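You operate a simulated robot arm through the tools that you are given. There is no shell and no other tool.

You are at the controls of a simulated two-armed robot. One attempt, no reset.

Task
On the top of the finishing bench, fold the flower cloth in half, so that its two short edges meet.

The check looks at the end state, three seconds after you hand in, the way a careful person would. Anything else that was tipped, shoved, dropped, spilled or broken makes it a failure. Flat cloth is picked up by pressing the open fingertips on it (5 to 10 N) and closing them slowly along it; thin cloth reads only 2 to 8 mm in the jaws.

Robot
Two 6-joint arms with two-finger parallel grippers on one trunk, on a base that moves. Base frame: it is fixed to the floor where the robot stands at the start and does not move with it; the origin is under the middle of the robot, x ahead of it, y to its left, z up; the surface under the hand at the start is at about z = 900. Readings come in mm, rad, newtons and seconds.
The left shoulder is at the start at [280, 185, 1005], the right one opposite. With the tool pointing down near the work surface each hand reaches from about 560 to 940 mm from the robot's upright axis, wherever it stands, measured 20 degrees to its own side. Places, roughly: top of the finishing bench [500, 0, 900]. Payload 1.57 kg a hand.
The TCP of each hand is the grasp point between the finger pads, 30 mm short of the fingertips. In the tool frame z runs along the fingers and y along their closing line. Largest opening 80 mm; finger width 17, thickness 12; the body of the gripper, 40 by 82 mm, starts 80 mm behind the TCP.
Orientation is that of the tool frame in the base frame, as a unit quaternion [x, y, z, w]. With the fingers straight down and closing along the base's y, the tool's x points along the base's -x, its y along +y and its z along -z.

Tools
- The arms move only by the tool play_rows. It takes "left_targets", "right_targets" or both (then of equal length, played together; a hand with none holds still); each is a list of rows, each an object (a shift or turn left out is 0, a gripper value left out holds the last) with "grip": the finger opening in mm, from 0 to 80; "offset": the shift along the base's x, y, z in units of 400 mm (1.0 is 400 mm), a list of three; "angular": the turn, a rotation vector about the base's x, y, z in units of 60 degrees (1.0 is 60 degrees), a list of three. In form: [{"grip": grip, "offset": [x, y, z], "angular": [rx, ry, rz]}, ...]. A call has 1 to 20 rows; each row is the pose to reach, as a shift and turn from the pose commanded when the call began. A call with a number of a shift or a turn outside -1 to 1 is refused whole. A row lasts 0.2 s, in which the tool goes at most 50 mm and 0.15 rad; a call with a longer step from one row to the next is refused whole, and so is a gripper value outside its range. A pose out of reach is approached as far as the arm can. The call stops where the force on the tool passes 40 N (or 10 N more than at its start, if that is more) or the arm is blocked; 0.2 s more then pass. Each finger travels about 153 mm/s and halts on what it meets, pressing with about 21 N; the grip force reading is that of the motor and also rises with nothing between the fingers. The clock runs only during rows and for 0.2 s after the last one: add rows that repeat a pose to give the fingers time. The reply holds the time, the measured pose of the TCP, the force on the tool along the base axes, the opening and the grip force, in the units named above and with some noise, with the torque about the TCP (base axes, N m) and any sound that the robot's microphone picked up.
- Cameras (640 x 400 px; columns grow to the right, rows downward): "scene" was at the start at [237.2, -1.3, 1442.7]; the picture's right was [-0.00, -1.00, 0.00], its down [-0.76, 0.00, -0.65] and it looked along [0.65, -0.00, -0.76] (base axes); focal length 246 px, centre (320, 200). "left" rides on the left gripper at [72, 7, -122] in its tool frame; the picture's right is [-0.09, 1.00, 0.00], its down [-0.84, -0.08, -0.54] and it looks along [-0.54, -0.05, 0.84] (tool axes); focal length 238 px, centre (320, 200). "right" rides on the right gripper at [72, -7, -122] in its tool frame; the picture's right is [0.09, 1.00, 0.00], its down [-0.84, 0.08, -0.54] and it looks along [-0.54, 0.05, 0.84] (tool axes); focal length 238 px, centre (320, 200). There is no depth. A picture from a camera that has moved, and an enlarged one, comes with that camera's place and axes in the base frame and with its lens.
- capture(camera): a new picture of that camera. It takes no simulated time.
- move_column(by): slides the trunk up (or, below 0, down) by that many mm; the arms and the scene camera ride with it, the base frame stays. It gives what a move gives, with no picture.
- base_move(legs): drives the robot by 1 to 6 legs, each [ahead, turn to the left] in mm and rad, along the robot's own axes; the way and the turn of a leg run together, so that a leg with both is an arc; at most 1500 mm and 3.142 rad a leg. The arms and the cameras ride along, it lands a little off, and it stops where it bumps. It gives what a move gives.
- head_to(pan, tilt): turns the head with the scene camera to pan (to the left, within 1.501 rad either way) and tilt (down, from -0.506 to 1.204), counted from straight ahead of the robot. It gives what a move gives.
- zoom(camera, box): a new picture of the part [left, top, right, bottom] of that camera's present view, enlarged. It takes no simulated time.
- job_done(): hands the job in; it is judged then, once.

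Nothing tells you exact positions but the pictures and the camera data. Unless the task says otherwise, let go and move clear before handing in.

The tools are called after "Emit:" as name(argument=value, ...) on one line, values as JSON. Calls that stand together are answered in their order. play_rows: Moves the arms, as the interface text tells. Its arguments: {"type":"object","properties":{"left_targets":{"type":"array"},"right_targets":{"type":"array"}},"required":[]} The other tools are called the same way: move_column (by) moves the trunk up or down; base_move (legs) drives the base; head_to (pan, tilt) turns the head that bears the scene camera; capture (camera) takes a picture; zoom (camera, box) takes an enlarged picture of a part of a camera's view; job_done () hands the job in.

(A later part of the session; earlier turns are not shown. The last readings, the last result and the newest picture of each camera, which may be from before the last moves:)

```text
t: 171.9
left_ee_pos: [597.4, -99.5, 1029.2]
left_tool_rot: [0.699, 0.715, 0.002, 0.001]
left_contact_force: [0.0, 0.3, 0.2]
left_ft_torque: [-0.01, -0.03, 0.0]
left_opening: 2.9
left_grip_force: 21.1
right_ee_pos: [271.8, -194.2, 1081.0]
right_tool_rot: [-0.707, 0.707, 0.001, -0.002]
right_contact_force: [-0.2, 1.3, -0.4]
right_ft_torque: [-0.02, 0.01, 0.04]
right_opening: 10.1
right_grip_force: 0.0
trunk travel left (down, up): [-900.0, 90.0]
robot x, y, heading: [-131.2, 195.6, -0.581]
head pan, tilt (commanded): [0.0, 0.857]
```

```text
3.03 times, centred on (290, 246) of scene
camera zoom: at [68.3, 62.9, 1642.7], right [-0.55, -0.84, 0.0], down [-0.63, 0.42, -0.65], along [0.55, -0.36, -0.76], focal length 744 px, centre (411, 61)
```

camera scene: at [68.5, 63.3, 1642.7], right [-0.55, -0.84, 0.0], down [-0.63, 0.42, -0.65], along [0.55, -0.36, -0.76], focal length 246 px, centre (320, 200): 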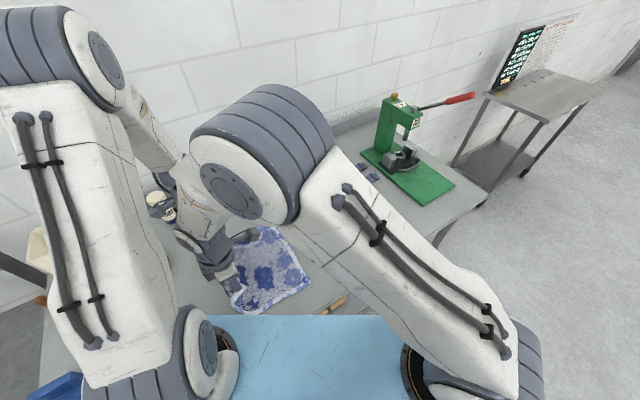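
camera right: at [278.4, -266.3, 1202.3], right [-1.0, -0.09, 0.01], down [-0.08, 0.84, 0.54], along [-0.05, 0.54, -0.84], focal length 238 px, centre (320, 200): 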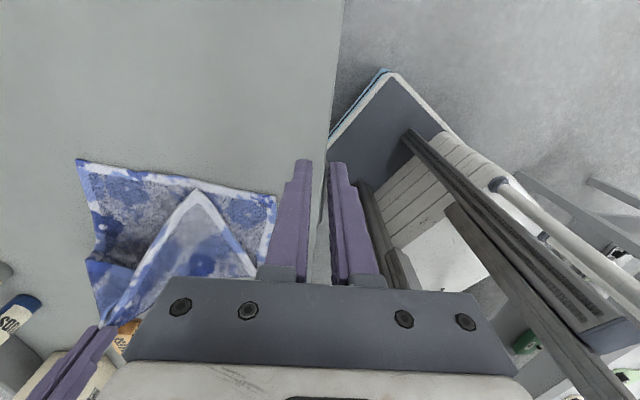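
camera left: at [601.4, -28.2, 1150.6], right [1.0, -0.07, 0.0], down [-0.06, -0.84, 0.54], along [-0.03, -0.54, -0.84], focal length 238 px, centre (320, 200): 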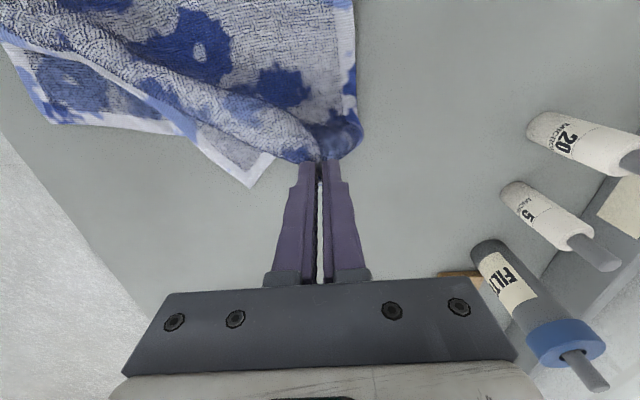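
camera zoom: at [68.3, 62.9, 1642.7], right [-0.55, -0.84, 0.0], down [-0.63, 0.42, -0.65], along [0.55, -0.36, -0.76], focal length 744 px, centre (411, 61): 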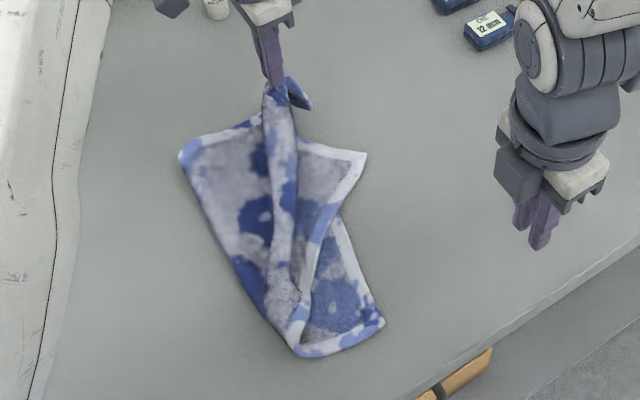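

The hem got twisted: the far tip now sticks out to the right of the left hand instead of hanging. That makes it accessible, so I'll lower it onto the bench there, release, and look at where everything lies.

Emit:
play_rows(left_targets=[{"offset": [-0.02, 0.005, -0.04]}, {"offset": [-0.04, 0.01, -0.08]}, {"offset": [-0.06, 0.01, -0.12]}, {"offset": [-0.07, 0.01, -0.16]}, {"offset": [-0.08, 0.01, -0.19]}, {"offset": [-0.08, 0.01, -0.21]}, {"offset": [-0.08, 0.01, -0.21]}])

Emit:
zoom(camera="left", box=[160, 30, 450, 220])

Emit:
zoom(camera="right", box=[50, 140, 300, 340])

Emit:
zoom(camera="scene", box=[210, 180, 370, 312])

```text
t: 173.5
left_ee_pos: [562.2, -93.6, 946.0]
left_tool_rot: [0.699, 0.715, 0.002, 0.002]
left_contact_force: [-0.7, -1.9, 9.1]
left_ft_torque: [-0.01, 0.04, -0.02]
left_opening: 2.7
left_grip_force: 20.6
right_ee_pos: [272.5, -192.2, 1081.6]
right_tool_rot: [-0.707, 0.707, 0.001, -0.002]
right_contact_force: [0.3, 0.4, 1.2]
right_ft_torque: [0.0, 0.02, -0.01]
right_opening: 9.8
right_grip_force: 0.1
trunk travel left (down, up): [-900.0, 90.0]
robot x, y, heading: [-130.2, 198.6, -0.584]
head pan, tilt (commanded): [0.0, 0.857]
```

```text
2.11 times, centred on (305, 125) of left
camera zoom: at [567.6, -23.3, 1068.1], right [1.0, -0.07, 0.01], down [-0.06, -0.84, 0.54], along [-0.03, -0.54, -0.84], focal length 502 px, centre (352, 358)
```

zoom: 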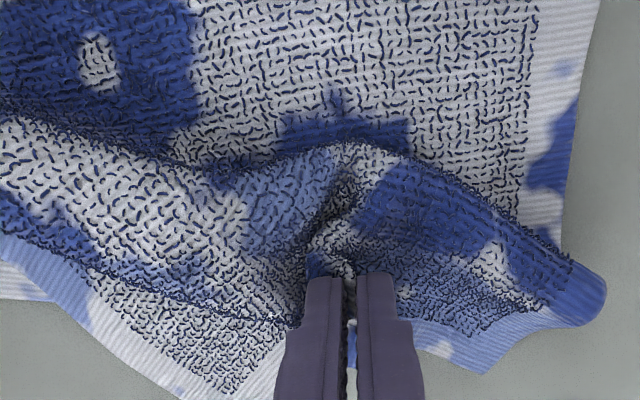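

```text
2.00 times, centred on (175, 240) of right
camera zoom: at [278.4, -266.3, 1202.5], right [-1.0, -0.09, 0.0], down [-0.08, 0.84, 0.54], along [-0.05, 0.54, -0.84], focal length 477 px, centre (610, 120)
```

zoom: 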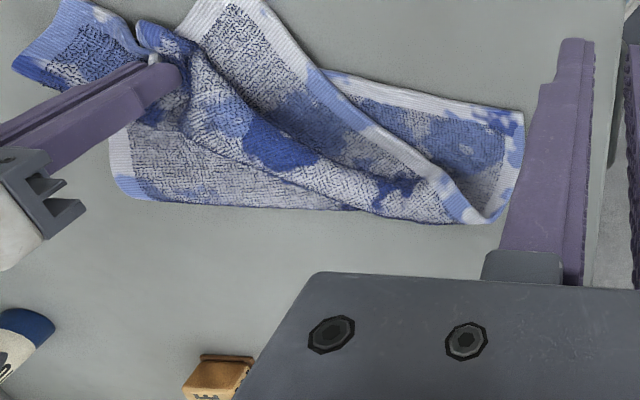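

```text
3.03 times, centred on (290, 246) of scene
camera zoom: at [67.8, 63.0, 1642.9], right [-0.55, -0.84, 0.0], down [-0.63, 0.42, -0.65], along [0.55, -0.36, -0.76], focal length 744 px, centre (411, 61)
```

zoom: 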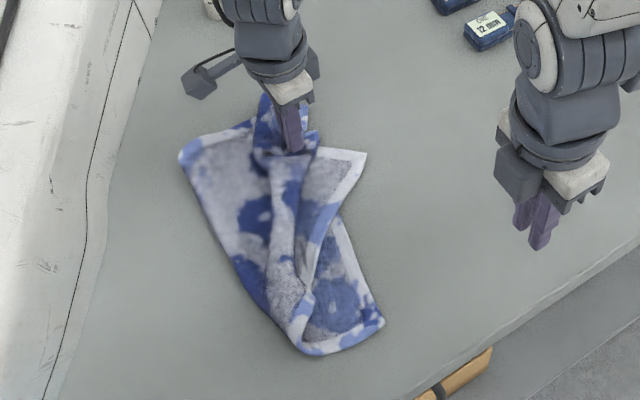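

This state is too twisted to finish from. I'll unfold the top layer back to the left with the left hand and redo the fold cleanly, using what worked.

Emit:
play_rows(left_targets=[{"offset": [0, 0.02, 0.08]}, {"offset": [0, 0.06, 0.17]}, {"offset": [0, 0.12, 0.25]}, {"offset": [0, 0.21, 0.31]}, {"offset": [0, 0.31, 0.34]}, {"offset": [0, 0.42, 0.34]}, {"offset": [0, 0.53, 0.31]}, {"offset": [-0.01, 0.62, 0.26]}, {"offset": [-0.02, 0.7, 0.2]}, {"offset": [-0.03, 0.77, 0.13]}, {"offset": [-0.03, 0.82, 0.07]}, {"offset": [-0.03, 0.84, 0.03]}, {"offset": [-0.03, 0.84, 0.03]}])

Emit:
capture(camera="scene")

Emit:
capture(camera="left")

Emit:
capture(camera="right")

```text
t: 176.3
left_ee_pos: [549.8, 243.9, 955.7]
left_tool_rot: [0.699, 0.715, 0.002, 0.0]
left_contact_force: [0.0, 0.9, 0.4]
left_ft_torque: [0.02, -0.04, 0.06]
left_opening: 2.8
left_grip_force: 21.1
right_ee_pos: [273.3, -193.3, 1080.0]
right_tool_rot: [0.708, -0.706, 0.0, 0.002]
right_contact_force: [0.0, 0.5, 0.7]
right_ft_torque: [-0.02, 0.01, -0.01]
right_opening: 9.9
right_grip_force: 0.1
trunk travel left (down, up): [-900.0, 90.0]
robot x, y, heading: [-129.7, 196.0, -0.584]
head pan, tilt (commanded): [0.0, 0.857]
```

```text
taken
camera scene: at [68.4, 63.1, 1642.7], right [-0.55, -0.84, 0.0], down [-0.63, 0.42, -0.65], along [0.55, -0.36, -0.76], focal length 246 px, centre (320, 200)
```

scene: 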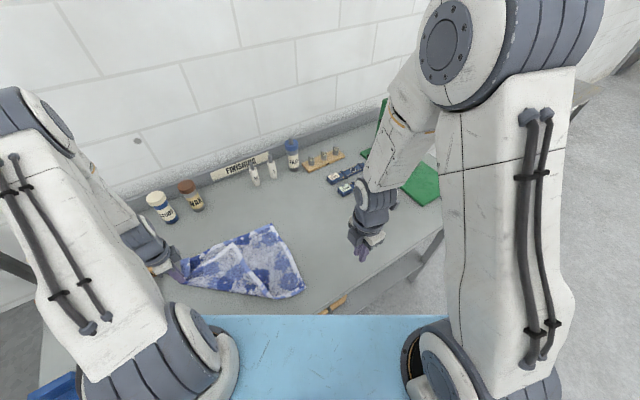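

```text
taken
camera left: at [555.4, 315.5, 1078.3], right [1.0, -0.07, 0.0], down [-0.06, -0.84, 0.54], along [-0.03, -0.54, -0.84], focal length 238 px, centre (320, 200)
```

left: 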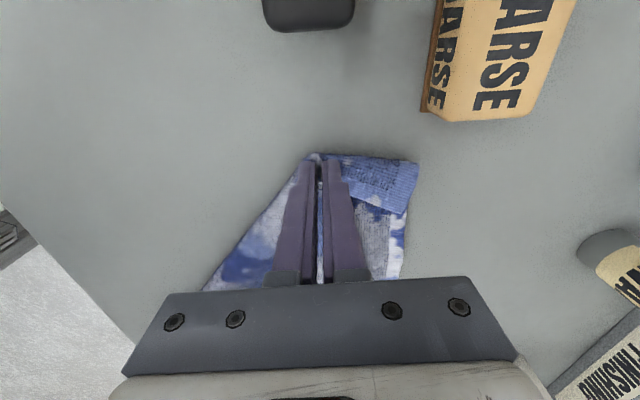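

```text
taken
camera right: at [278.9, -266.2, 1202.3], right [-1.0, -0.09, 0.0], down [-0.08, 0.84, 0.54], along [-0.05, 0.54, -0.84], focal length 238 px, centre (320, 200)
```

right: 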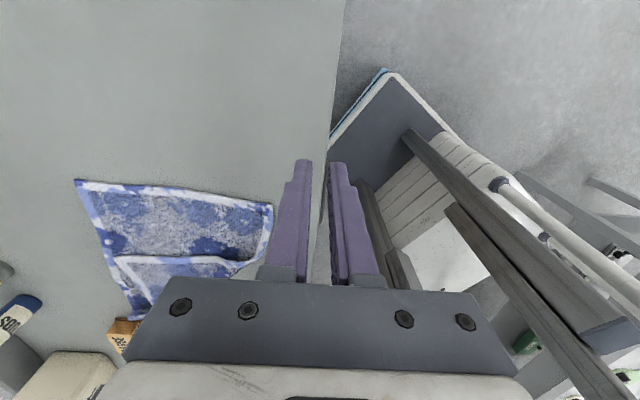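

Emit:
zoom(camera="scene", box=[150, 200, 330, 312])

Emit:
zoom(camera="right", box=[50, 160, 300, 340])

```text
3.56 times, centred on (240, 256) of scene
camera zoom: at [68.4, 63.1, 1642.7], right [-0.55, -0.84, 0.0], down [-0.63, 0.42, -0.65], along [0.55, -0.36, -0.76], focal length 873 px, centre (604, 1)
```

zoom: 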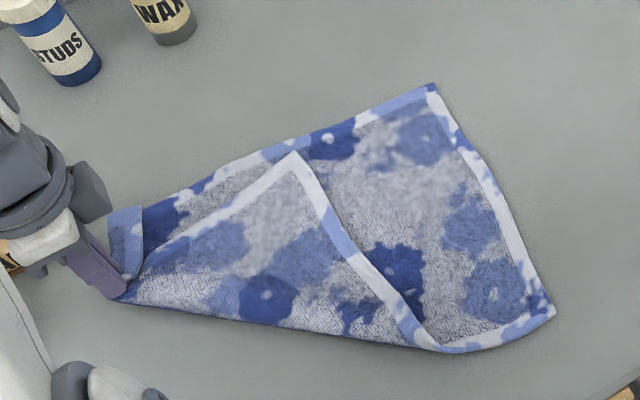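

```text
2.22 times, centred on (175, 250) of right
camera zoom: at [278.9, -266.2, 1202.3], right [-1.0, -0.09, 0.0], down [-0.08, 0.84, 0.54], along [-0.05, 0.54, -0.84], focal length 530 px, centre (642, 89)
```

zoom: 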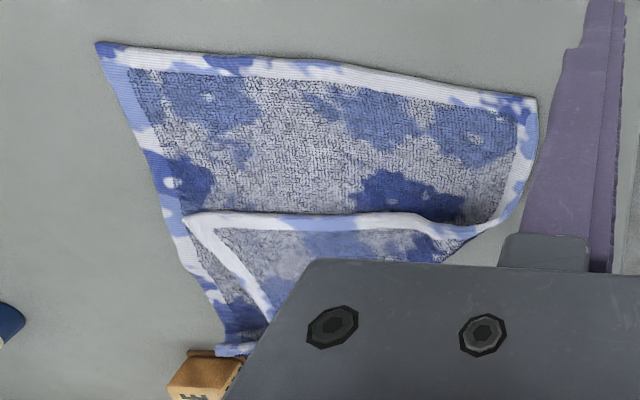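

Now it's clear: the near corner is folded over at about (599, 69), and the whole cloth has turned about 8°. I'll release the left pinch, then press lightly with both hands and slide the whole cloth about 130 mm right while straightening it, to get both arms good working room.

Emit:
play_rows(left_targets=[{"offset": [0, 0, -0.03]}, {"offset": [0, 0, -0.04], "grip": 20}, {"offset": [0, 0, -0.04], "grip": 40}, {"offset": [0, 0, 0.05], "grip": 40}, {"offset": [0, 0, 0.12], "grip": 40}, {"offset": [0.01, -0.1, 0.12], "grip": 40}, {"offset": [0.02, -0.2, 0.12], "grip": 40}, {"offset": [0.025, -0.3, 0.08], "grip": 40}, {"offset": [0.025, -0.31, 0.02], "grip": 40}, {"offset": [0.025, -0.31, -0.025], "grip": 40}], right_targets=[{"offset": [0.05, 0.06, 0], "grip": 40}, {"offset": [0.1, 0.12, 0]}, {"offset": [0.16, 0.19, 0]}, {"offset": [0.23, 0.26, -0.02]}, {"offset": [0.3, 0.33, -0.05]}, {"offset": [0.36, 0.39, -0.1]}, {"offset": [0.4, 0.43, -0.17]}, {"offset": [0.4, 0.43, -0.25]}, {"offset": [0.4, 0.43, -0.31]}, {"offset": [0.4, 0.43, -0.34]}])

Emit:
capture(camera="left")

Emit:
capture(camera="right")

```text
t: 178.5
left_ee_pos: [560.3, 119.3, 947.4]
left_tool_rot: [0.699, 0.715, 0.002, 0.0]
left_contact_force: [0.0, -0.4, 0.6]
left_ft_torque: [-0.01, -0.02, 0.0]
left_opening: 40.1
left_grip_force: 0.0
right_ee_pos: [433.9, -22.1, 943.8]
right_tool_rot: [-0.707, 0.707, 0.001, -0.002]
right_contact_force: [-0.6, -0.5, -0.2]
right_ft_torque: [0.0, -0.02, 0.01]
right_opening: 39.8
right_grip_force: 0.1
trunk travel left (down, up): [-900.0, 90.0]
robot x, y, heading: [-130.2, 194.3, -0.579]
head pan, tilt (commanded): [0.0, 0.857]
```

```text
taken
camera left: at [565.2, 190.5, 1068.9], right [1.0, -0.07, 0.0], down [-0.06, -0.84, 0.54], along [-0.03, -0.54, -0.84], focal length 238 px, centre (320, 200)
```

left: 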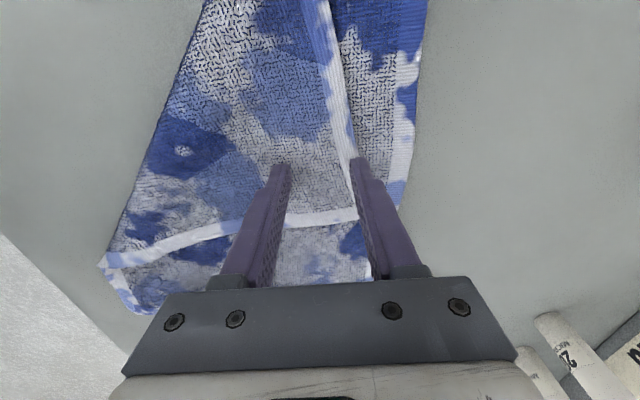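

```text
taken
camera right: at [439.8, -95.3, 1065.7], right [-1.0, -0.09, 0.0], down [-0.08, 0.84, 0.54], along [-0.05, 0.54, -0.84], focal length 238 px, centre (320, 200)
```

right: 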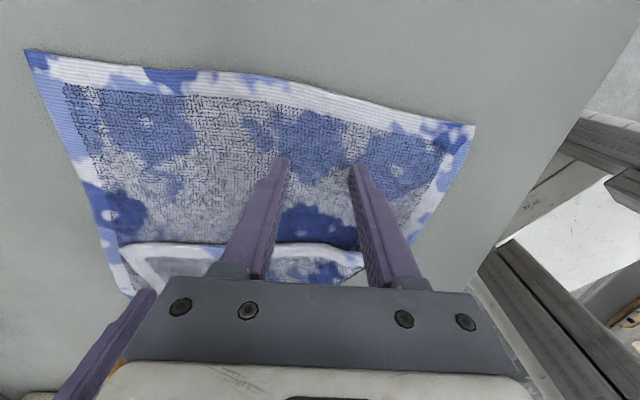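

Emit:
play_rows(left_targets=[{"offset": [0, 0, -0.01]}, {"offset": [0, 0, -0.017]}, {"offset": [0, 0, -0.021]}, {"offset": [0, 0, -0.021]}], right_targets=[{"offset": [0, 0, -0.01]}, {"offset": [0, 0, -0.018]}, {"offset": [0, 0, -0.0235]}, {"offset": [0, 0, -0.0235]}])

```text
t: 179.5
left_ee_pos: [559.1, 117.8, 939.0]
left_tool_rot: [0.699, 0.715, 0.002, 0.001]
left_contact_force: [0.7, 0.2, 0.0]
left_ft_torque: [0.01, 0.02, 0.01]
left_opening: 40.0
left_grip_force: 0.1
right_ee_pos: [433.6, -22.2, 933.4]
right_tool_rot: [0.708, -0.707, 0.001, 0.002]
right_contact_force: [0.3, -1.5, 1.9]
right_ft_torque: [0.01, 0.02, 0.02]
right_opening: 40.0
right_grip_force: 0.2
trunk travel left (down, up): [-900.0, 90.0]
robot x, y, heading: [-128.7, 195.4, -0.581]
head pan, tilt (commanded): [0.0, 0.857]
```

Emit:
play_rows(left_targets=[{"offset": [0, 0, -0.006]}, {"offset": [0, 0, -0.008]}, {"offset": [0, 0, -0.008]}], right_targets=[{"offset": [0, 0, -0.0015]}, {"offset": [0, 0, -0.0015]}, {"offset": [0, 0, -0.0015]}])

```text
t: 180.3
left_ee_pos: [559.4, 118.8, 935.2]
left_tool_rot: [0.699, 0.715, 0.002, 0.002]
left_contact_force: [1.7, -2.9, 9.2]
left_ft_torque: [-0.1, 0.07, 0.04]
left_opening: 39.5
left_grip_force: 0.1
right_ee_pos: [433.9, -21.9, 933.6]
right_tool_rot: [0.708, -0.706, -0.001, 0.002]
right_contact_force: [0.6, -1.1, 7.1]
right_ft_torque: [-0.03, -0.04, -0.01]
right_opening: 40.1
right_grip_force: 0.0
trunk travel left (down, up): [-900.0, 90.0]
robot x, y, heading: [-129.3, 196.1, -0.581]
head pan, tilt (commanded): [0.0, 0.857]
```

Contact is good on both hands. I'm sliding the cloth right with a slight counter-clockwise turn.

Emit:
play_rows(left_targets=[{"offset": [-0.001, -0.02, 0]}, {"offset": [-0.002, -0.04, 0]}, {"offset": [-0.003, -0.06, 0]}, {"offset": [-0.004, -0.08, 0]}, {"offset": [-0.005, -0.1, 0]}, {"offset": [-0.006, -0.12, 0]}, {"offset": [-0.007, -0.14, 0]}, {"offset": [-0.008, -0.16, 0]}, {"offset": [-0.009, -0.18, 0]}, {"offset": [-0.01, -0.2, 0]}, {"offset": [-0.011, -0.22, 0]}, {"offset": [-0.012, -0.24, 0]}, {"offset": [-0.013, -0.26, 0]}, {"offset": [-0.014, -0.28, 0]}, {"offset": [-0.015, -0.3, 0]}], right_targets=[{"offset": [0.002, -0.023, 0]}, {"offset": [0.005, -0.046, 0]}, {"offset": [0.007, -0.069, 0]}, {"offset": [0.009, -0.092, 0]}, {"offset": [0.012, -0.115, 0]}, {"offset": [0.014, -0.138, 0]}, {"offset": [0.016, -0.161, 0]}, {"offset": [0.019, -0.184, 0]}, {"offset": [0.021, -0.207, 0]}, {"offset": [0.023, -0.23, 0]}, {"offset": [0.026, -0.253, 0]}, {"offset": [0.028, -0.276, 0]}, {"offset": [0.03, -0.3, 0]}, {"offset": [0.033, -0.323, 0]}, {"offset": [0.035, -0.347, 0]}])

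Emit:
zoom(camera="scene", box=[150, 190, 370, 312])

Emit:
capture(camera="right")

Emit:
capture(camera="left")

```text
t: 183.5
left_ee_pos: [554.9, -0.6, 935.3]
left_tool_rot: [0.699, 0.715, 0.001, 0.001]
left_contact_force: [-0.5, 1.2, 7.1]
left_ft_torque: [0.06, 0.07, 0.01]
left_opening: 39.6
left_grip_force: 0.1
right_ee_pos: [447.0, -162.4, 934.3]
right_tool_rot: [0.708, -0.707, 0.0, 0.002]
right_contact_force: [-0.4, 1.3, 3.0]
right_ft_torque: [0.0, -0.01, 0.03]
right_opening: 40.1
right_grip_force: 0.1
trunk travel left (down, up): [-900.0, 90.0]
robot x, y, heading: [-131.5, 192.8, -0.584]
head pan, tilt (commanded): [0.0, 0.857]
```

```text
2.91 times, centred on (260, 251) of scene
camera zoom: at [67.9, 63.4, 1642.9], right [-0.55, -0.84, 0.0], down [-0.63, 0.42, -0.66], along [0.55, -0.36, -0.76], focal length 714 px, centre (494, 52)
```

zoom: 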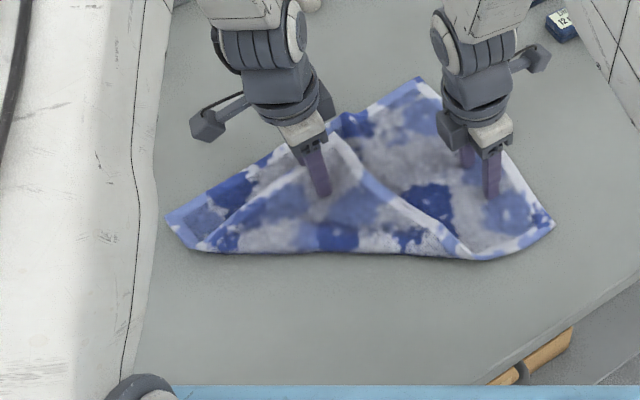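

```text
taken
camera right: at [453.1, -234.0, 1056.1], right [-1.0, -0.09, 0.0], down [-0.08, 0.84, 0.54], along [-0.05, 0.54, -0.84], focal length 238 px, centre (320, 200)
```

right: 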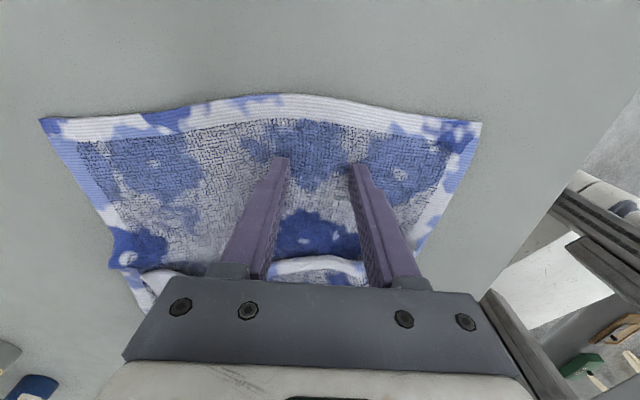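

```text
taken
camera left: at [559.1, 70.2, 1057.8], right [1.0, -0.07, 0.0], down [-0.06, -0.84, 0.54], along [-0.03, -0.54, -0.84], focal length 238 px, centre (320, 200)
```

left: 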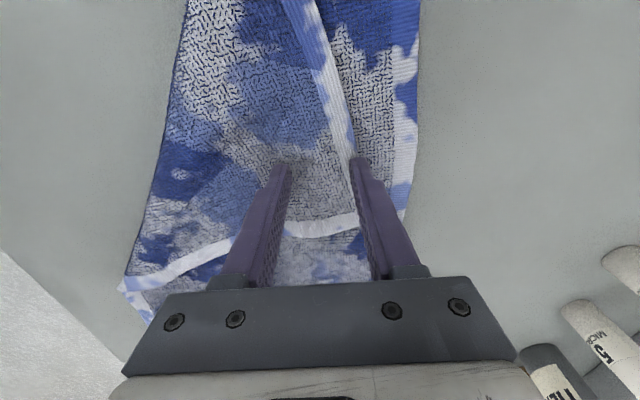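

The cloth now sits with its right edge from (350, −203) to (622, −180). I'll lift both hands, park the left one, and use the right hand to pinch the folded-over near-left corner (at about (592, −51)) and unfold it back to its place.

Emit:
play_rows(left_targets=[{"offset": [0, 0, 0.05]}, {"offset": [0, 0.03, 0.14]}, {"offset": [0, 0.1, 0.23]}, {"offset": [0, 0.2, 0.3]}, {"offset": [0, 0.3, 0.36]}, {"offset": [0, 0.41, 0.4]}, {"offset": [0, 0.52, 0.42]}, {"offset": [0, 0.63, 0.42]}, {"offset": [0, 0.74, 0.42]}], right_targets=[{"offset": [0, 0, 0.05]}, {"offset": [0, 0, 0.12]}, {"offset": [0.05, 0.04, 0.15]}, {"offset": [0.11, 0.1, 0.15]}, {"offset": [0.18, 0.17, 0.15]}, {"offset": [0.24, 0.24, 0.15]}, {"offset": [0.27, 0.285, 0.12]}, {"offset": [0.27, 0.285, 0.06]}, {"offset": [0.27, 0.285, 0.04]}])

Emit:
capture(camera="right")

Emit:
zoom(camera="scene", box=[150, 190, 370, 312])

```text
t: 185.5
left_ee_pos: [548.3, 294.6, 1104.6]
left_tool_rot: [0.699, 0.715, 0.002, 0.001]
left_contact_force: [0.3, 0.3, -0.3]
left_ft_torque: [0.02, -0.03, -0.02]
left_opening: 40.0
left_grip_force: 0.1
right_ee_pos: [554.9, -47.5, 948.3]
right_tool_rot: [-0.706, 0.708, 0.001, -0.001]
right_contact_force: [0.6, 0.1, 0.0]
right_ft_torque: [0.01, 0.01, -0.02]
right_opening: 39.8
right_grip_force: 0.0
trunk travel left (down, up): [-900.0, 90.0]
robot x, y, heading: [-130.6, 194.4, -0.583]
head pan, tilt (commanded): [0.0, 0.857]
```

```text
taken
camera right: at [562.1, -120.2, 1070.7], right [-1.0, -0.09, 0.0], down [-0.08, 0.84, 0.54], along [-0.05, 0.54, -0.84], focal length 238 px, centre (320, 200)
```

right: 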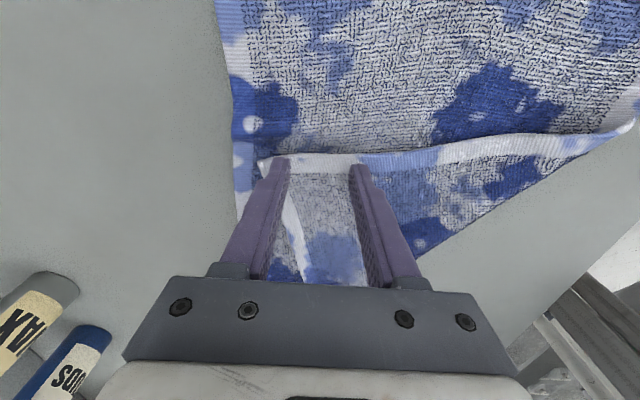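

```text
2.91 times, centred on (260, 251) of scene
camera zoom: at [68.5, 62.9, 1642.7], right [-0.55, -0.84, 0.0], down [-0.63, 0.42, -0.65], along [0.55, -0.36, -0.76], focal length 714 px, centre (494, 52)
```

zoom: 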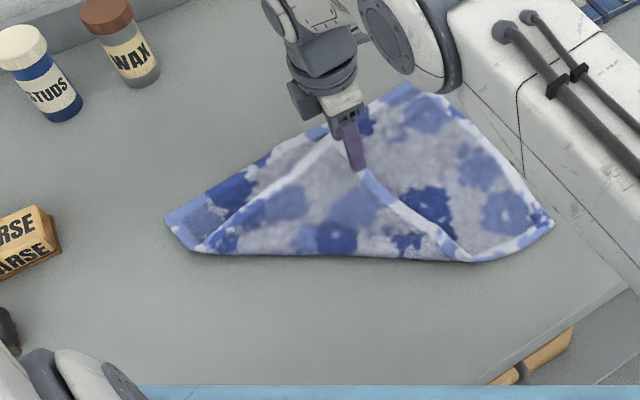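

Emit:
play_rows(right_targets=[{"offset": [0.005, 0.015, -0.01]}, {"offset": [0.005, 0.015, -0.02]}, {"offset": [0.005, 0.015, -0.025]}, {"offset": [0.005, 0.015, -0.025]}])

```text
t: 186.5
left_ee_pos: [548.7, 292.7, 1104.5]
left_tool_rot: [0.7, 0.715, 0.001, 0.001]
left_contact_force: [0.0, 0.9, 0.1]
left_ft_torque: [-0.01, -0.02, 0.05]
left_opening: 39.9
left_grip_force: 0.0
right_ee_pos: [556.7, -40.3, 938.9]
right_tool_rot: [0.707, -0.707, -0.001, 0.002]
right_contact_force: [0.9, -0.6, 1.0]
right_ft_torque: [-0.03, 0.03, -0.04]
right_opening: 40.1
right_grip_force: 0.1
trunk travel left (down, up): [-900.0, 90.0]
robot x, y, heading: [-125.8, 194.0, -0.579]
head pan, tilt (commanded): [0.0, 0.857]
```

Emit:
play_rows(right_targets=[{"offset": [0, 0, -0.005]}, {"offset": [0, 0, -0.0075]}, {"offset": [0, 0, -0.0075]}])

```text
t: 187.3
left_ee_pos: [548.8, 293.5, 1105.4]
left_tool_rot: [0.699, 0.715, 0.002, 0.0]
left_contact_force: [0.8, -0.1, -0.2]
left_ft_torque: [0.0, 0.01, 0.01]
left_opening: 40.0
left_grip_force: 0.0
right_ee_pos: [557.3, -40.8, 937.0]
right_tool_rot: [-0.707, 0.707, 0.001, -0.002]
right_contact_force: [-1.0, -2.1, 5.8]
right_ft_torque: [-0.06, -0.01, 0.02]
right_opening: 39.8
right_grip_force: 0.1
trunk travel left (down, up): [-900.0, 90.0]
robot x, y, heading: [-127.7, 199.6, -0.582]
head pan, tilt (commanded): [0.0, 0.857]
```

Emit:
play_rows(right_targets=[{"grip": 37}, {"grip": 34}, {"grip": 31}, {"grip": 28}, {"grip": 25}, {"grip": 22}, {"grip": 19}, {"grip": 16}, {"grip": 13}, {"grip": 10}, {"grip": 8}, {"grip": 6}, {"grip": 4}, {"grip": 2}, {"grip": 0}, {"grip": 0}, {"grip": 0}])

Emit:
capture(camera="right")

```text
t: 190.9
left_ee_pos: [548.4, 293.8, 1104.5]
left_tool_rot: [0.699, 0.715, 0.002, 0.0]
left_contact_force: [0.5, 0.3, -0.4]
left_ft_torque: [0.01, 0.0, 0.04]
left_opening: 40.2
left_grip_force: 0.1
right_ee_pos: [557.4, -41.1, 936.7]
right_tool_rot: [0.707, -0.707, 0.0, 0.002]
right_contact_force: [-0.7, 0.8, 6.8]
right_ft_torque: [0.02, 0.03, 0.02]
right_opening: 7.5
right_grip_force: 21.1
trunk travel left (down, up): [-900.0, 90.0]
robot x, y, heading: [-129.3, 191.1, -0.584]
head pan, tilt (commanded): [0.0, 0.857]
```

```text
taken
camera right: at [563.6, -112.4, 1058.4], right [-1.0, -0.09, 0.0], down [-0.08, 0.84, 0.54], along [-0.05, 0.54, -0.84], focal length 238 px, centre (320, 200)
```

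right: 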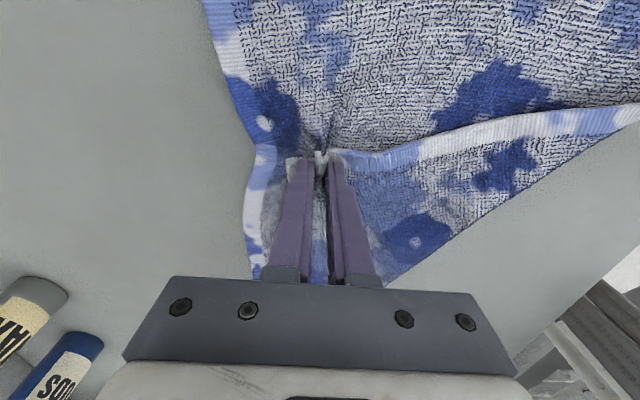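

Emit:
play_rows(right_targets=[{"offset": [0, 0, 0.03]}, {"offset": [-0.01, 0.02, 0.07]}, {"offset": [-0.03, 0.04, 0.11]}, {"offset": [-0.03, 0.04, 0.11]}])

Emit:
capture(camera="right")

Emit:
capture(camera="left")

Emit:
zoom(camera="scene", box=[150, 190, 370, 312])

```text
t: 191.9
left_ee_pos: [549.0, 294.9, 1105.5]
left_tool_rot: [0.699, 0.715, 0.002, 0.001]
left_contact_force: [-0.1, 0.5, 0.1]
left_ft_torque: [0.0, 0.01, -0.02]
left_opening: 40.0
left_grip_force: 0.0
right_ee_pos: [544.7, -24.3, 979.6]
right_tool_rot: [0.707, -0.707, 0.0, 0.002]
right_contact_force: [-0.5, 0.0, 0.3]
right_ft_torque: [0.02, -0.01, 0.02]
right_opening: 7.0
right_grip_force: 21.0
trunk travel left (down, up): [-900.0, 90.0]
robot x, y, heading: [-130.3, 196.9, -0.577]
head pan, tilt (commanded): [0.0, 0.857]
```

```text
taken
camera right: at [550.5, -96.1, 1101.7], right [-1.0, -0.09, 0.0], down [-0.08, 0.84, 0.54], along [-0.05, 0.54, -0.84], focal length 238 px, centre (320, 200)
```

right: 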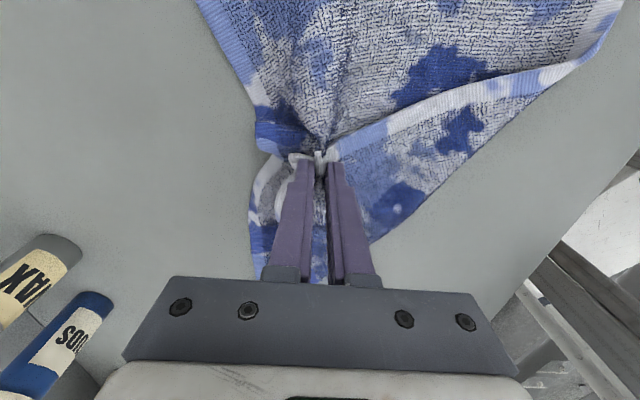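

```text
taken
camera left: at [553.8, 364.5, 1226.9], right [1.0, -0.07, 0.0], down [-0.06, -0.84, 0.54], along [-0.03, -0.54, -0.84], focal length 238 px, centre (320, 200)
```

left: 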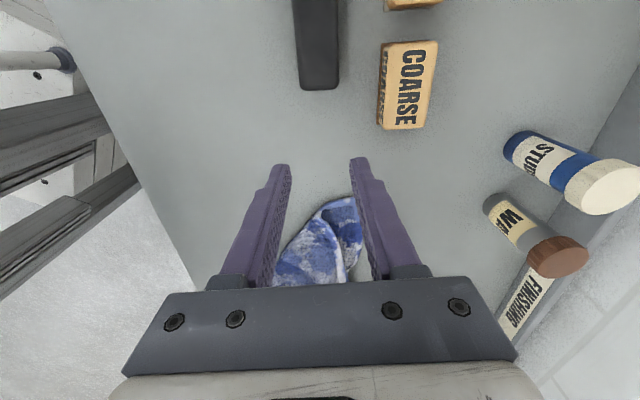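

```text
2.91 times, centred on (260, 251) of scene
camera zoom: at [68.2, 63.2, 1642.7], right [-0.55, -0.84, 0.0], down [-0.63, 0.42, -0.65], along [0.55, -0.36, -0.76], focal length 714 px, centre (494, 52)
```

zoom: 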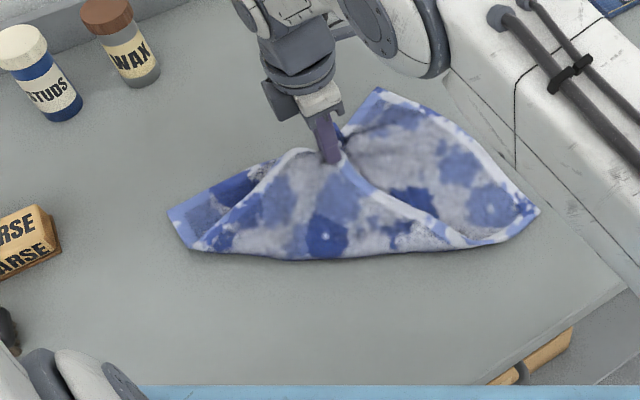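

The right hand picked up both layers (7 mm, and the lower edge lifts with it). I'll put it back, open, and retry with the left hand holding the lower layer so that only the top corner is taken.

Emit:
play_rows(left_targets=[{"offset": [0, 0, 0]}, {"offset": [0, 0, 0]}, {"offset": [0, 0, 0]}, {"offset": [0, 0, 0]}, {"offset": [0, 0, 0]}, {"offset": [0, 0, 0]}, {"offset": [0, 0, 0]}], right_targets=[{"offset": [0.01, -0.02, -0.04]}, {"offset": [0.025, -0.035, -0.08]}, {"offset": [0.03, -0.04, -0.103]}, {"offset": [0.03, -0.04, -0.103], "grip": 15}, {"offset": [0.03, -0.04, -0.103], "grip": 35}, {"offset": [0.03, -0.04, -0.103], "grip": 50}, {"offset": [0.03, -0.04, -0.06], "grip": 50}])

Emit:
capture(camera="right")

```text
t: 193.5
left_ee_pos: [548.9, 293.2, 1105.9]
left_tool_rot: [0.699, 0.715, 0.001, 0.0]
left_contact_force: [0.7, -1.2, -0.4]
left_ft_torque: [0.03, 0.0, 0.0]
left_opening: 40.1
left_grip_force: 0.1
right_ee_pos: [554.5, -41.3, 956.3]
right_tool_rot: [-0.707, 0.708, 0.0, -0.002]
right_contact_force: [-0.6, -0.1, -0.2]
right_ft_torque: [-0.02, 0.02, -0.01]
right_opening: 50.2
right_grip_force: 0.1
trunk travel left (down, up): [-900.0, 90.0]
robot x, y, heading: [-130.6, 193.8, -0.58]
head pan, tilt (commanded): [0.0, 0.857]
```

```text
taken
camera right: at [561.4, -113.4, 1077.9], right [-1.0, -0.09, 0.01], down [-0.07, 0.84, 0.54], along [-0.05, 0.54, -0.84], focal length 238 px, centre (320, 200)
```

right: 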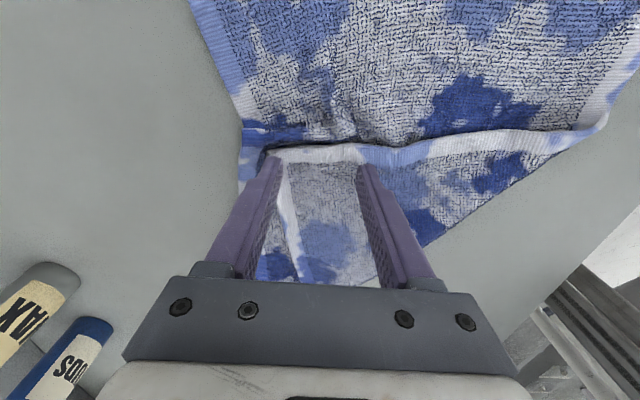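

Two layers pinch together there, so instead I'll flip that corner by pushing, which worked before. The right hand holds the lower layer near its right side while the left fingers, opened wide, sweep left under the folded-over edge.

Emit:
play_rows(left_targets=[{"offset": [0, -0.1, 0], "grip": 80}, {"offset": [0, -0.2, 0]}, {"offset": [0, -0.3, 0]}, {"offset": [0, -0.4, 0]}, {"offset": [0, -0.4, 0]}, {"offset": [0, -0.4, 0]}, {"offset": [0, -0.4, 0]}, {"offset": [0, -0.4, 0]}, {"offset": [0, -0.4, 0]}], right_targets=[{"offset": [0, -0.03, 0.05]}, {"offset": [-0.06, -0.08, 0.08]}, {"offset": [-0.13, -0.14, 0.08]}, {"offset": [-0.2, -0.2, 0.08]}, {"offset": [-0.26, -0.25, 0.06], "grip": 40}, {"offset": [-0.29, -0.28, 0.02]}, {"offset": [-0.29, -0.28, -0.03]}, {"offset": [-0.29, -0.28, -0.05]}, {"offset": [-0.29, -0.28, -0.0575]}])

Emit:
capture(camera="right")

```text
t: 195.5
left_ee_pos: [551.7, 132.8, 1104.6]
left_tool_rot: [0.699, 0.715, 0.002, 0.001]
left_contact_force: [-0.9, 0.9, 0.0]
left_ft_torque: [-0.01, -0.02, -0.01]
left_opening: 80.1
left_grip_force: 0.0
right_ee_pos: [439.6, -152.7, 934.1]
right_tool_rot: [-0.707, 0.708, 0.0, -0.002]
right_contact_force: [-1.8, -1.1, 5.0]
right_ft_torque: [-0.06, 0.01, -0.01]
right_opening: 39.9
right_grip_force: 0.1
trunk travel left (down, up): [-900.0, 90.0]
robot x, y, heading: [-126.6, 195.7, -0.582]
head pan, tilt (commanded): [0.0, 0.857]
```

```text
taken
camera right: at [446.0, -225.2, 1055.5], right [-1.0, -0.09, 0.0], down [-0.08, 0.84, 0.54], along [-0.05, 0.54, -0.84], focal length 238 px, centre (320, 200)
```

right: 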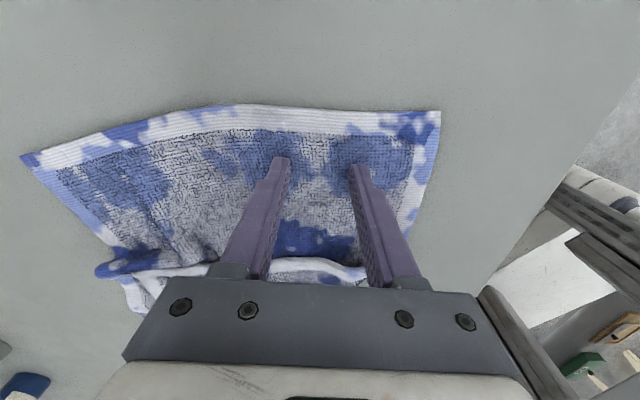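

Emit:
play_rows(left_targets=[{"offset": [-0.01, -0.11, 0]}, {"offset": [-0.02, -0.22, 0]}, {"offset": [-0.03, -0.33, -0.02]}, {"offset": [-0.04, -0.43, -0.07]}, {"offset": [-0.05, -0.52, -0.13]}, {"offset": [-0.055, -0.565, -0.22]}, {"offset": [-0.055, -0.565, -0.32]}, {"offset": [-0.055, -0.565, -0.4]}, {"offset": [-0.055, -0.565, -0.413]}, {"offset": [-0.055, -0.565, -0.413]}], right_targets=[{"offset": [0, 0, -0.0015]}, {"offset": [0, 0, -0.0015]}, {"offset": [0, 0, -0.0015]}, {"offset": [0, 0, -0.0015]}, {"offset": [0, 0, -0.0015]}, {"offset": [0, 0, -0.0015]}, {"offset": [0, 0, -0.0015]}, {"offset": [0, 0, -0.0015]}, {"offset": [0, 0, -0.0015]}, {"offset": [0, 0, -0.0015]}])

Emit:
capture(camera="left")

Emit:
capture(camera="right")

```text
t: 197.7
left_ee_pos: [534.5, -92.7, 941.8]
left_tool_rot: [0.699, 0.715, 0.001, 0.001]
left_contact_force: [1.2, 1.5, 0.0]
left_ft_torque: [-0.02, 0.02, 0.01]
left_opening: 80.1
left_grip_force: 0.1
right_ee_pos: [441.3, -151.8, 932.5]
right_tool_rot: [0.707, -0.707, 0.0, 0.002]
right_contact_force: [-0.3, -1.5, 8.9]
right_ft_torque: [-0.06, -0.03, 0.01]
right_opening: 40.1
right_grip_force: 0.2
trunk travel left (down, up): [-900.0, 90.0]
robot x, y, heading: [-130.1, 196.0, -0.584]
head pan, tilt (commanded): [0.0, 0.857]
```

```text
taken
camera left: at [538.5, -21.5, 1063.4], right [1.0, -0.07, 0.0], down [-0.06, -0.84, 0.54], along [-0.03, -0.54, -0.84], focal length 238 px, centre (320, 200)
```

left: 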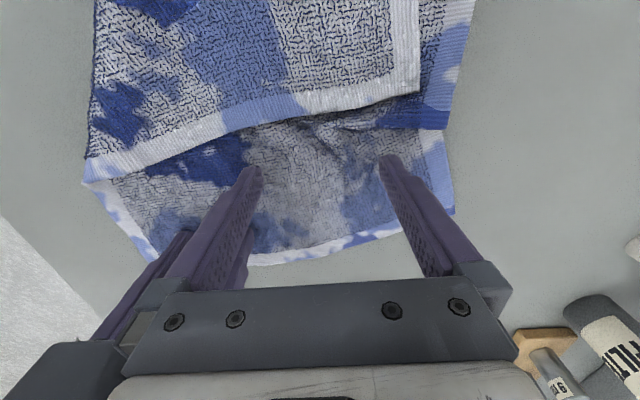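

```text
taken
camera right: at [446.4, -224.7, 1055.2], right [-1.0, -0.09, 0.0], down [-0.08, 0.84, 0.54], along [-0.05, 0.54, -0.84], focal length 238 px, centre (320, 200)
```

right: 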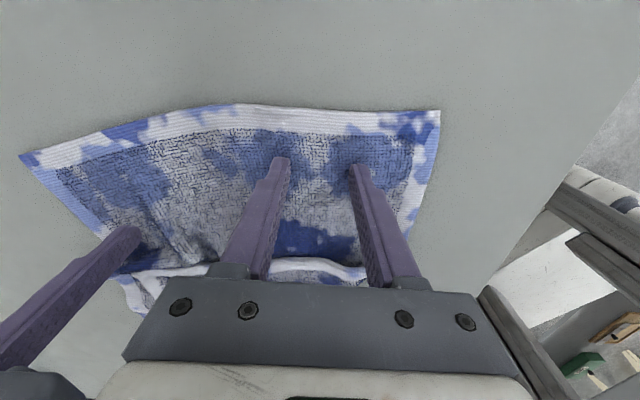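

Emit:
play_rows(left_targets=[{"offset": [0, 0.01, -0.008]}, {"offset": [0, 0.03, -0.01]}, {"offset": [0, 0.05, -0.01]}, {"offset": [0, 0.07, -0.01]}, {"offset": [0, 0.09, -0.01]}, {"offset": [0, 0.11, -0.01]}, {"offset": [0, 0.13, -0.008]}])

Emit:
capture(camera="left")

Emit:
capture(camera="right")

```text
t: 199.3
left_ee_pos: [531.1, -39.9, 935.4]
left_tool_rot: [0.698, 0.716, 0.001, 0.002]
left_contact_force: [0.3, 0.3, -0.1]
left_ft_torque: [0.0, -0.03, -0.01]
left_opening: 79.9
left_grip_force: 0.0
right_ee_pos: [440.4, -153.6, 933.3]
right_tool_rot: [0.707, -0.707, -0.001, 0.002]
right_contact_force: [0.6, -0.9, 9.1]
right_ft_torque: [0.01, -0.03, 0.02]
right_opening: 39.8
right_grip_force: 0.0
trunk travel left (down, up): [-900.0, 90.0]
robot x, y, heading: [-130.2, 193.7, -0.577]
head pan, tilt (commanded): [0.0, 0.857]
```

```text
taken
camera left: at [536.0, 31.2, 1057.4], right [1.0, -0.07, 0.0], down [-0.06, -0.84, 0.54], along [-0.03, -0.54, -0.84], focal length 238 px, centre (320, 200)
```

left: 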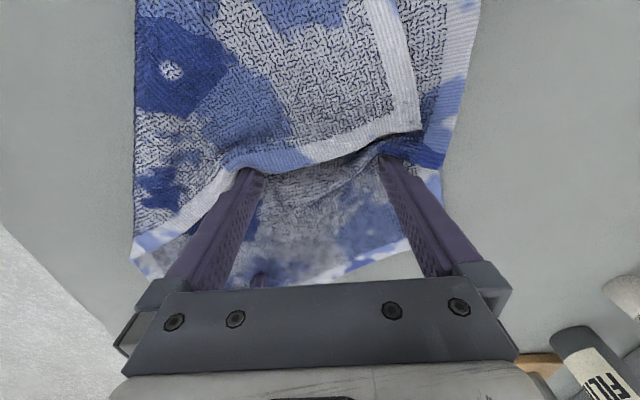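

```text
taken
camera right: at [446.4, -224.7, 1055.2], right [-1.0, -0.09, 0.0], down [-0.08, 0.84, 0.54], along [-0.05, 0.54, -0.84], focal length 238 px, centre (320, 200)
```

right: 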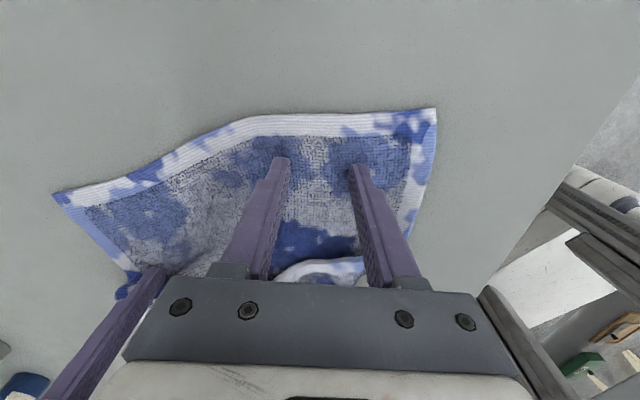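

Emit:
play_rows(left_targets=[{"offset": [0, 0.02, 0.005]}, {"offset": [0, 0.04, 0.01]}, {"offset": [0, 0.06, 0.012]}, {"offset": [0, 0.08, 0.015]}, {"offset": [0, 0.1, 0.018]}, {"offset": [0, 0.12, 0.02]}, {"offset": [0, 0.14, 0.022]}])

Emit:
capture(camera="left")

Emit:
zoom(camera="scene", box=[150, 190, 370, 312])

```text
t: 200.9
left_ee_pos: [531.7, 16.0, 944.2]
left_tool_rot: [0.699, 0.716, 0.002, 0.0]
left_contact_force: [0.1, -2.3, 1.0]
left_ft_torque: [0.0, 0.0, -0.01]
left_opening: 79.5
left_grip_force: 0.1
right_ee_pos: [440.0, -152.4, 932.3]
right_tool_rot: [0.707, -0.707, -0.001, 0.002]
right_contact_force: [0.8, 0.7, 8.6]
right_ft_torque: [0.02, -0.05, 0.04]
right_opening: 40.1
right_grip_force: 0.2
trunk travel left (down, up): [-900.0, 90.0]
robot x, y, heading: [-131.3, 195.0, -0.584]
head pan, tilt (commanded): [0.0, 0.857]
```

```text
taken
camera left: at [536.7, 88.3, 1065.1], right [1.0, -0.07, 0.0], down [-0.06, -0.84, 0.54], along [-0.03, -0.54, -0.84], focal length 238 px, centre (320, 200)
```

left: 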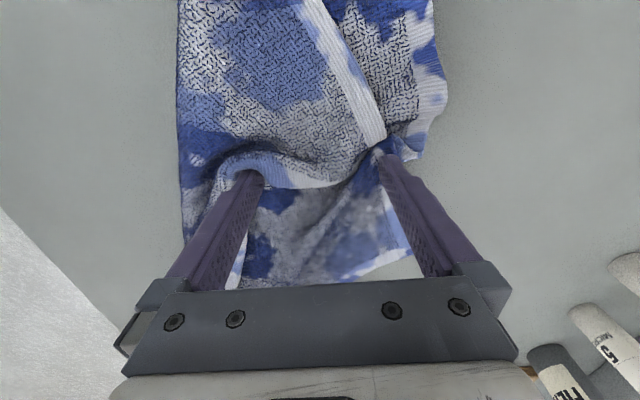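

```text
2.91 times, centred on (260, 251) of scene
camera zoom: at [67.9, 63.0, 1642.8], right [-0.55, -0.84, 0.0], down [-0.63, 0.42, -0.65], along [0.55, -0.36, -0.76], focal length 714 px, centre (494, 52)
```

zoom: 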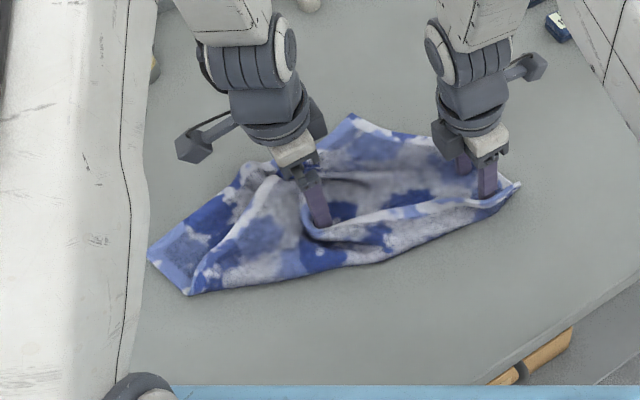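

Emit:
play_rows(left_targets=[{"offset": [-0.01, 0.03, 0.01]}, {"offset": [-0.02, 0.06, 0.02]}, {"offset": [-0.035, 0.09, 0.03]}, {"offset": [-0.05, 0.12, 0.04]}, {"offset": [-0.065, 0.15, 0.05]}, {"offset": [-0.08, 0.18, 0.06]}])

Emit:
capture(camera="left")

Emit:
zoom(camera="scene", box=[150, 190, 370, 312])

```text
t: 202.3
left_ee_pos: [498.7, 87.9, 968.7]
left_tool_rot: [0.698, 0.716, 0.001, 0.001]
left_contact_force: [-0.4, -1.5, 0.1]
left_ft_torque: [0.0, 0.04, 0.02]
left_opening: 79.7
left_grip_force: 0.1
right_ee_pos: [441.0, -151.9, 932.6]
right_tool_rot: [-0.707, 0.707, 0.001, -0.001]
right_contact_force: [-0.2, 0.3, 8.8]
right_ft_torque: [0.02, -0.03, 0.03]
right_opening: 39.8
right_grip_force: 0.2
trunk travel left (down, up): [-900.0, 90.0]
robot x, y, heading: [-131.7, 194.1, -0.582]
head pan, tilt (commanded): [0.0, 0.857]
```

```text
taken
camera left: at [504.4, 159.3, 1090.5], right [1.0, -0.07, 0.0], down [-0.06, -0.84, 0.54], along [-0.04, -0.54, -0.84], focal length 238 px, centre (320, 200)
```

left: 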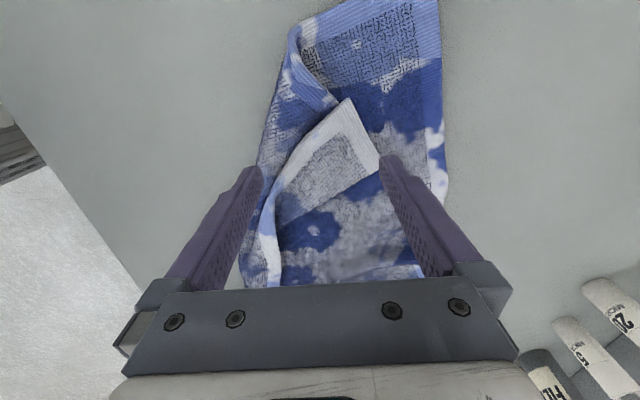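

```text
2.91 times, centred on (260, 251) of scene
camera zoom: at [68.0, 63.1, 1642.8], right [-0.55, -0.84, 0.0], down [-0.63, 0.42, -0.65], along [0.55, -0.36, -0.76], focal length 714 px, centre (494, 52)
```

zoom: 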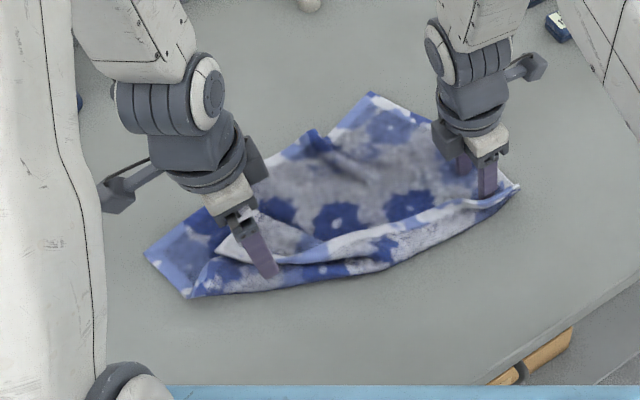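

That worked: most of the corner has rolled back and only a narrow strip along the near edge is still folded over. I'll lift the left hand and look.

Emit:
play_rows(left_targets=[{"offset": [0, 0, 0.08]}, {"offset": [0, 0.03, 0.18]}, {"offset": [0.05, 0.1, 0.27]}, {"offset": [0.1, 0.2, 0.33]}, {"offset": [0.12, 0.3, 0.36]}, {"offset": [0.12, 0.41, 0.36]}, {"offset": [0.12, 0.52, 0.36]}])

Emit:
capture(camera="left")

Emit:
zoom(camera="scene", box=[150, 190, 370, 312])

Emit:
capture(camera="right")

```text
refused: row 4 steps farther than a row can; nothing moved
```

```text
taken
camera left: at [504.4, 159.3, 1090.5], right [1.0, -0.07, 0.0], down [-0.06, -0.84, 0.54], along [-0.04, -0.54, -0.84], focal length 238 px, centre (320, 200)
```

left: 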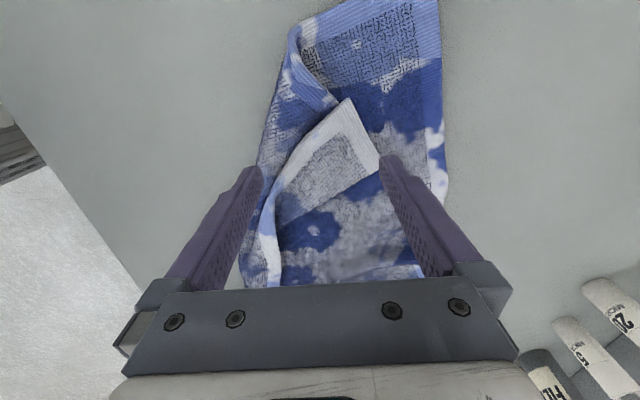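

```text
2.91 times, centred on (260, 251) of scene
camera zoom: at [68.0, 63.1, 1642.8], right [-0.55, -0.84, 0.0], down [-0.63, 0.42, -0.65], along [0.55, -0.36, -0.76], focal length 714 px, centre (494, 52)
```

zoom: 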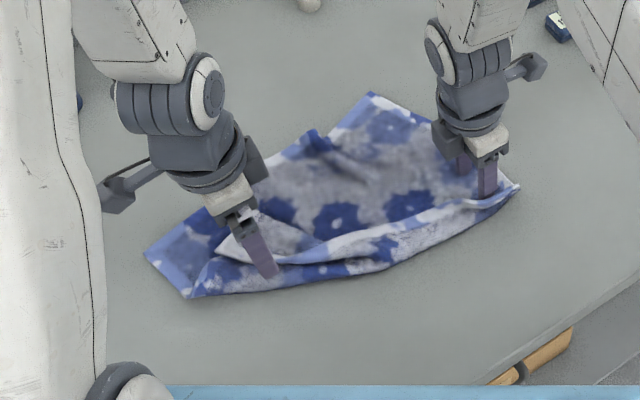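

```text
taken
camera right: at [446.4, -224.7, 1055.1], right [-1.0, -0.09, 0.0], down [-0.08, 0.84, 0.54], along [-0.05, 0.54, -0.84], focal length 238 px, centre (320, 200)
```

right: 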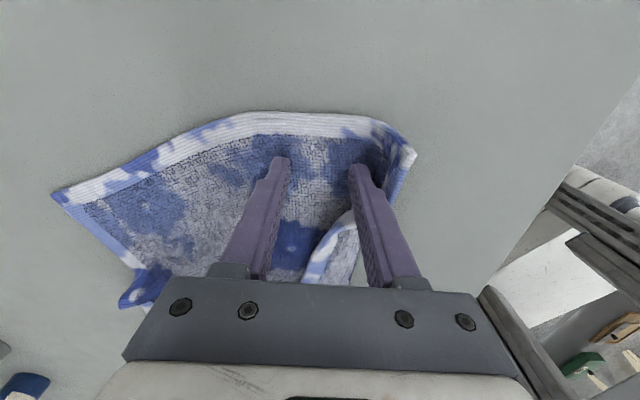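

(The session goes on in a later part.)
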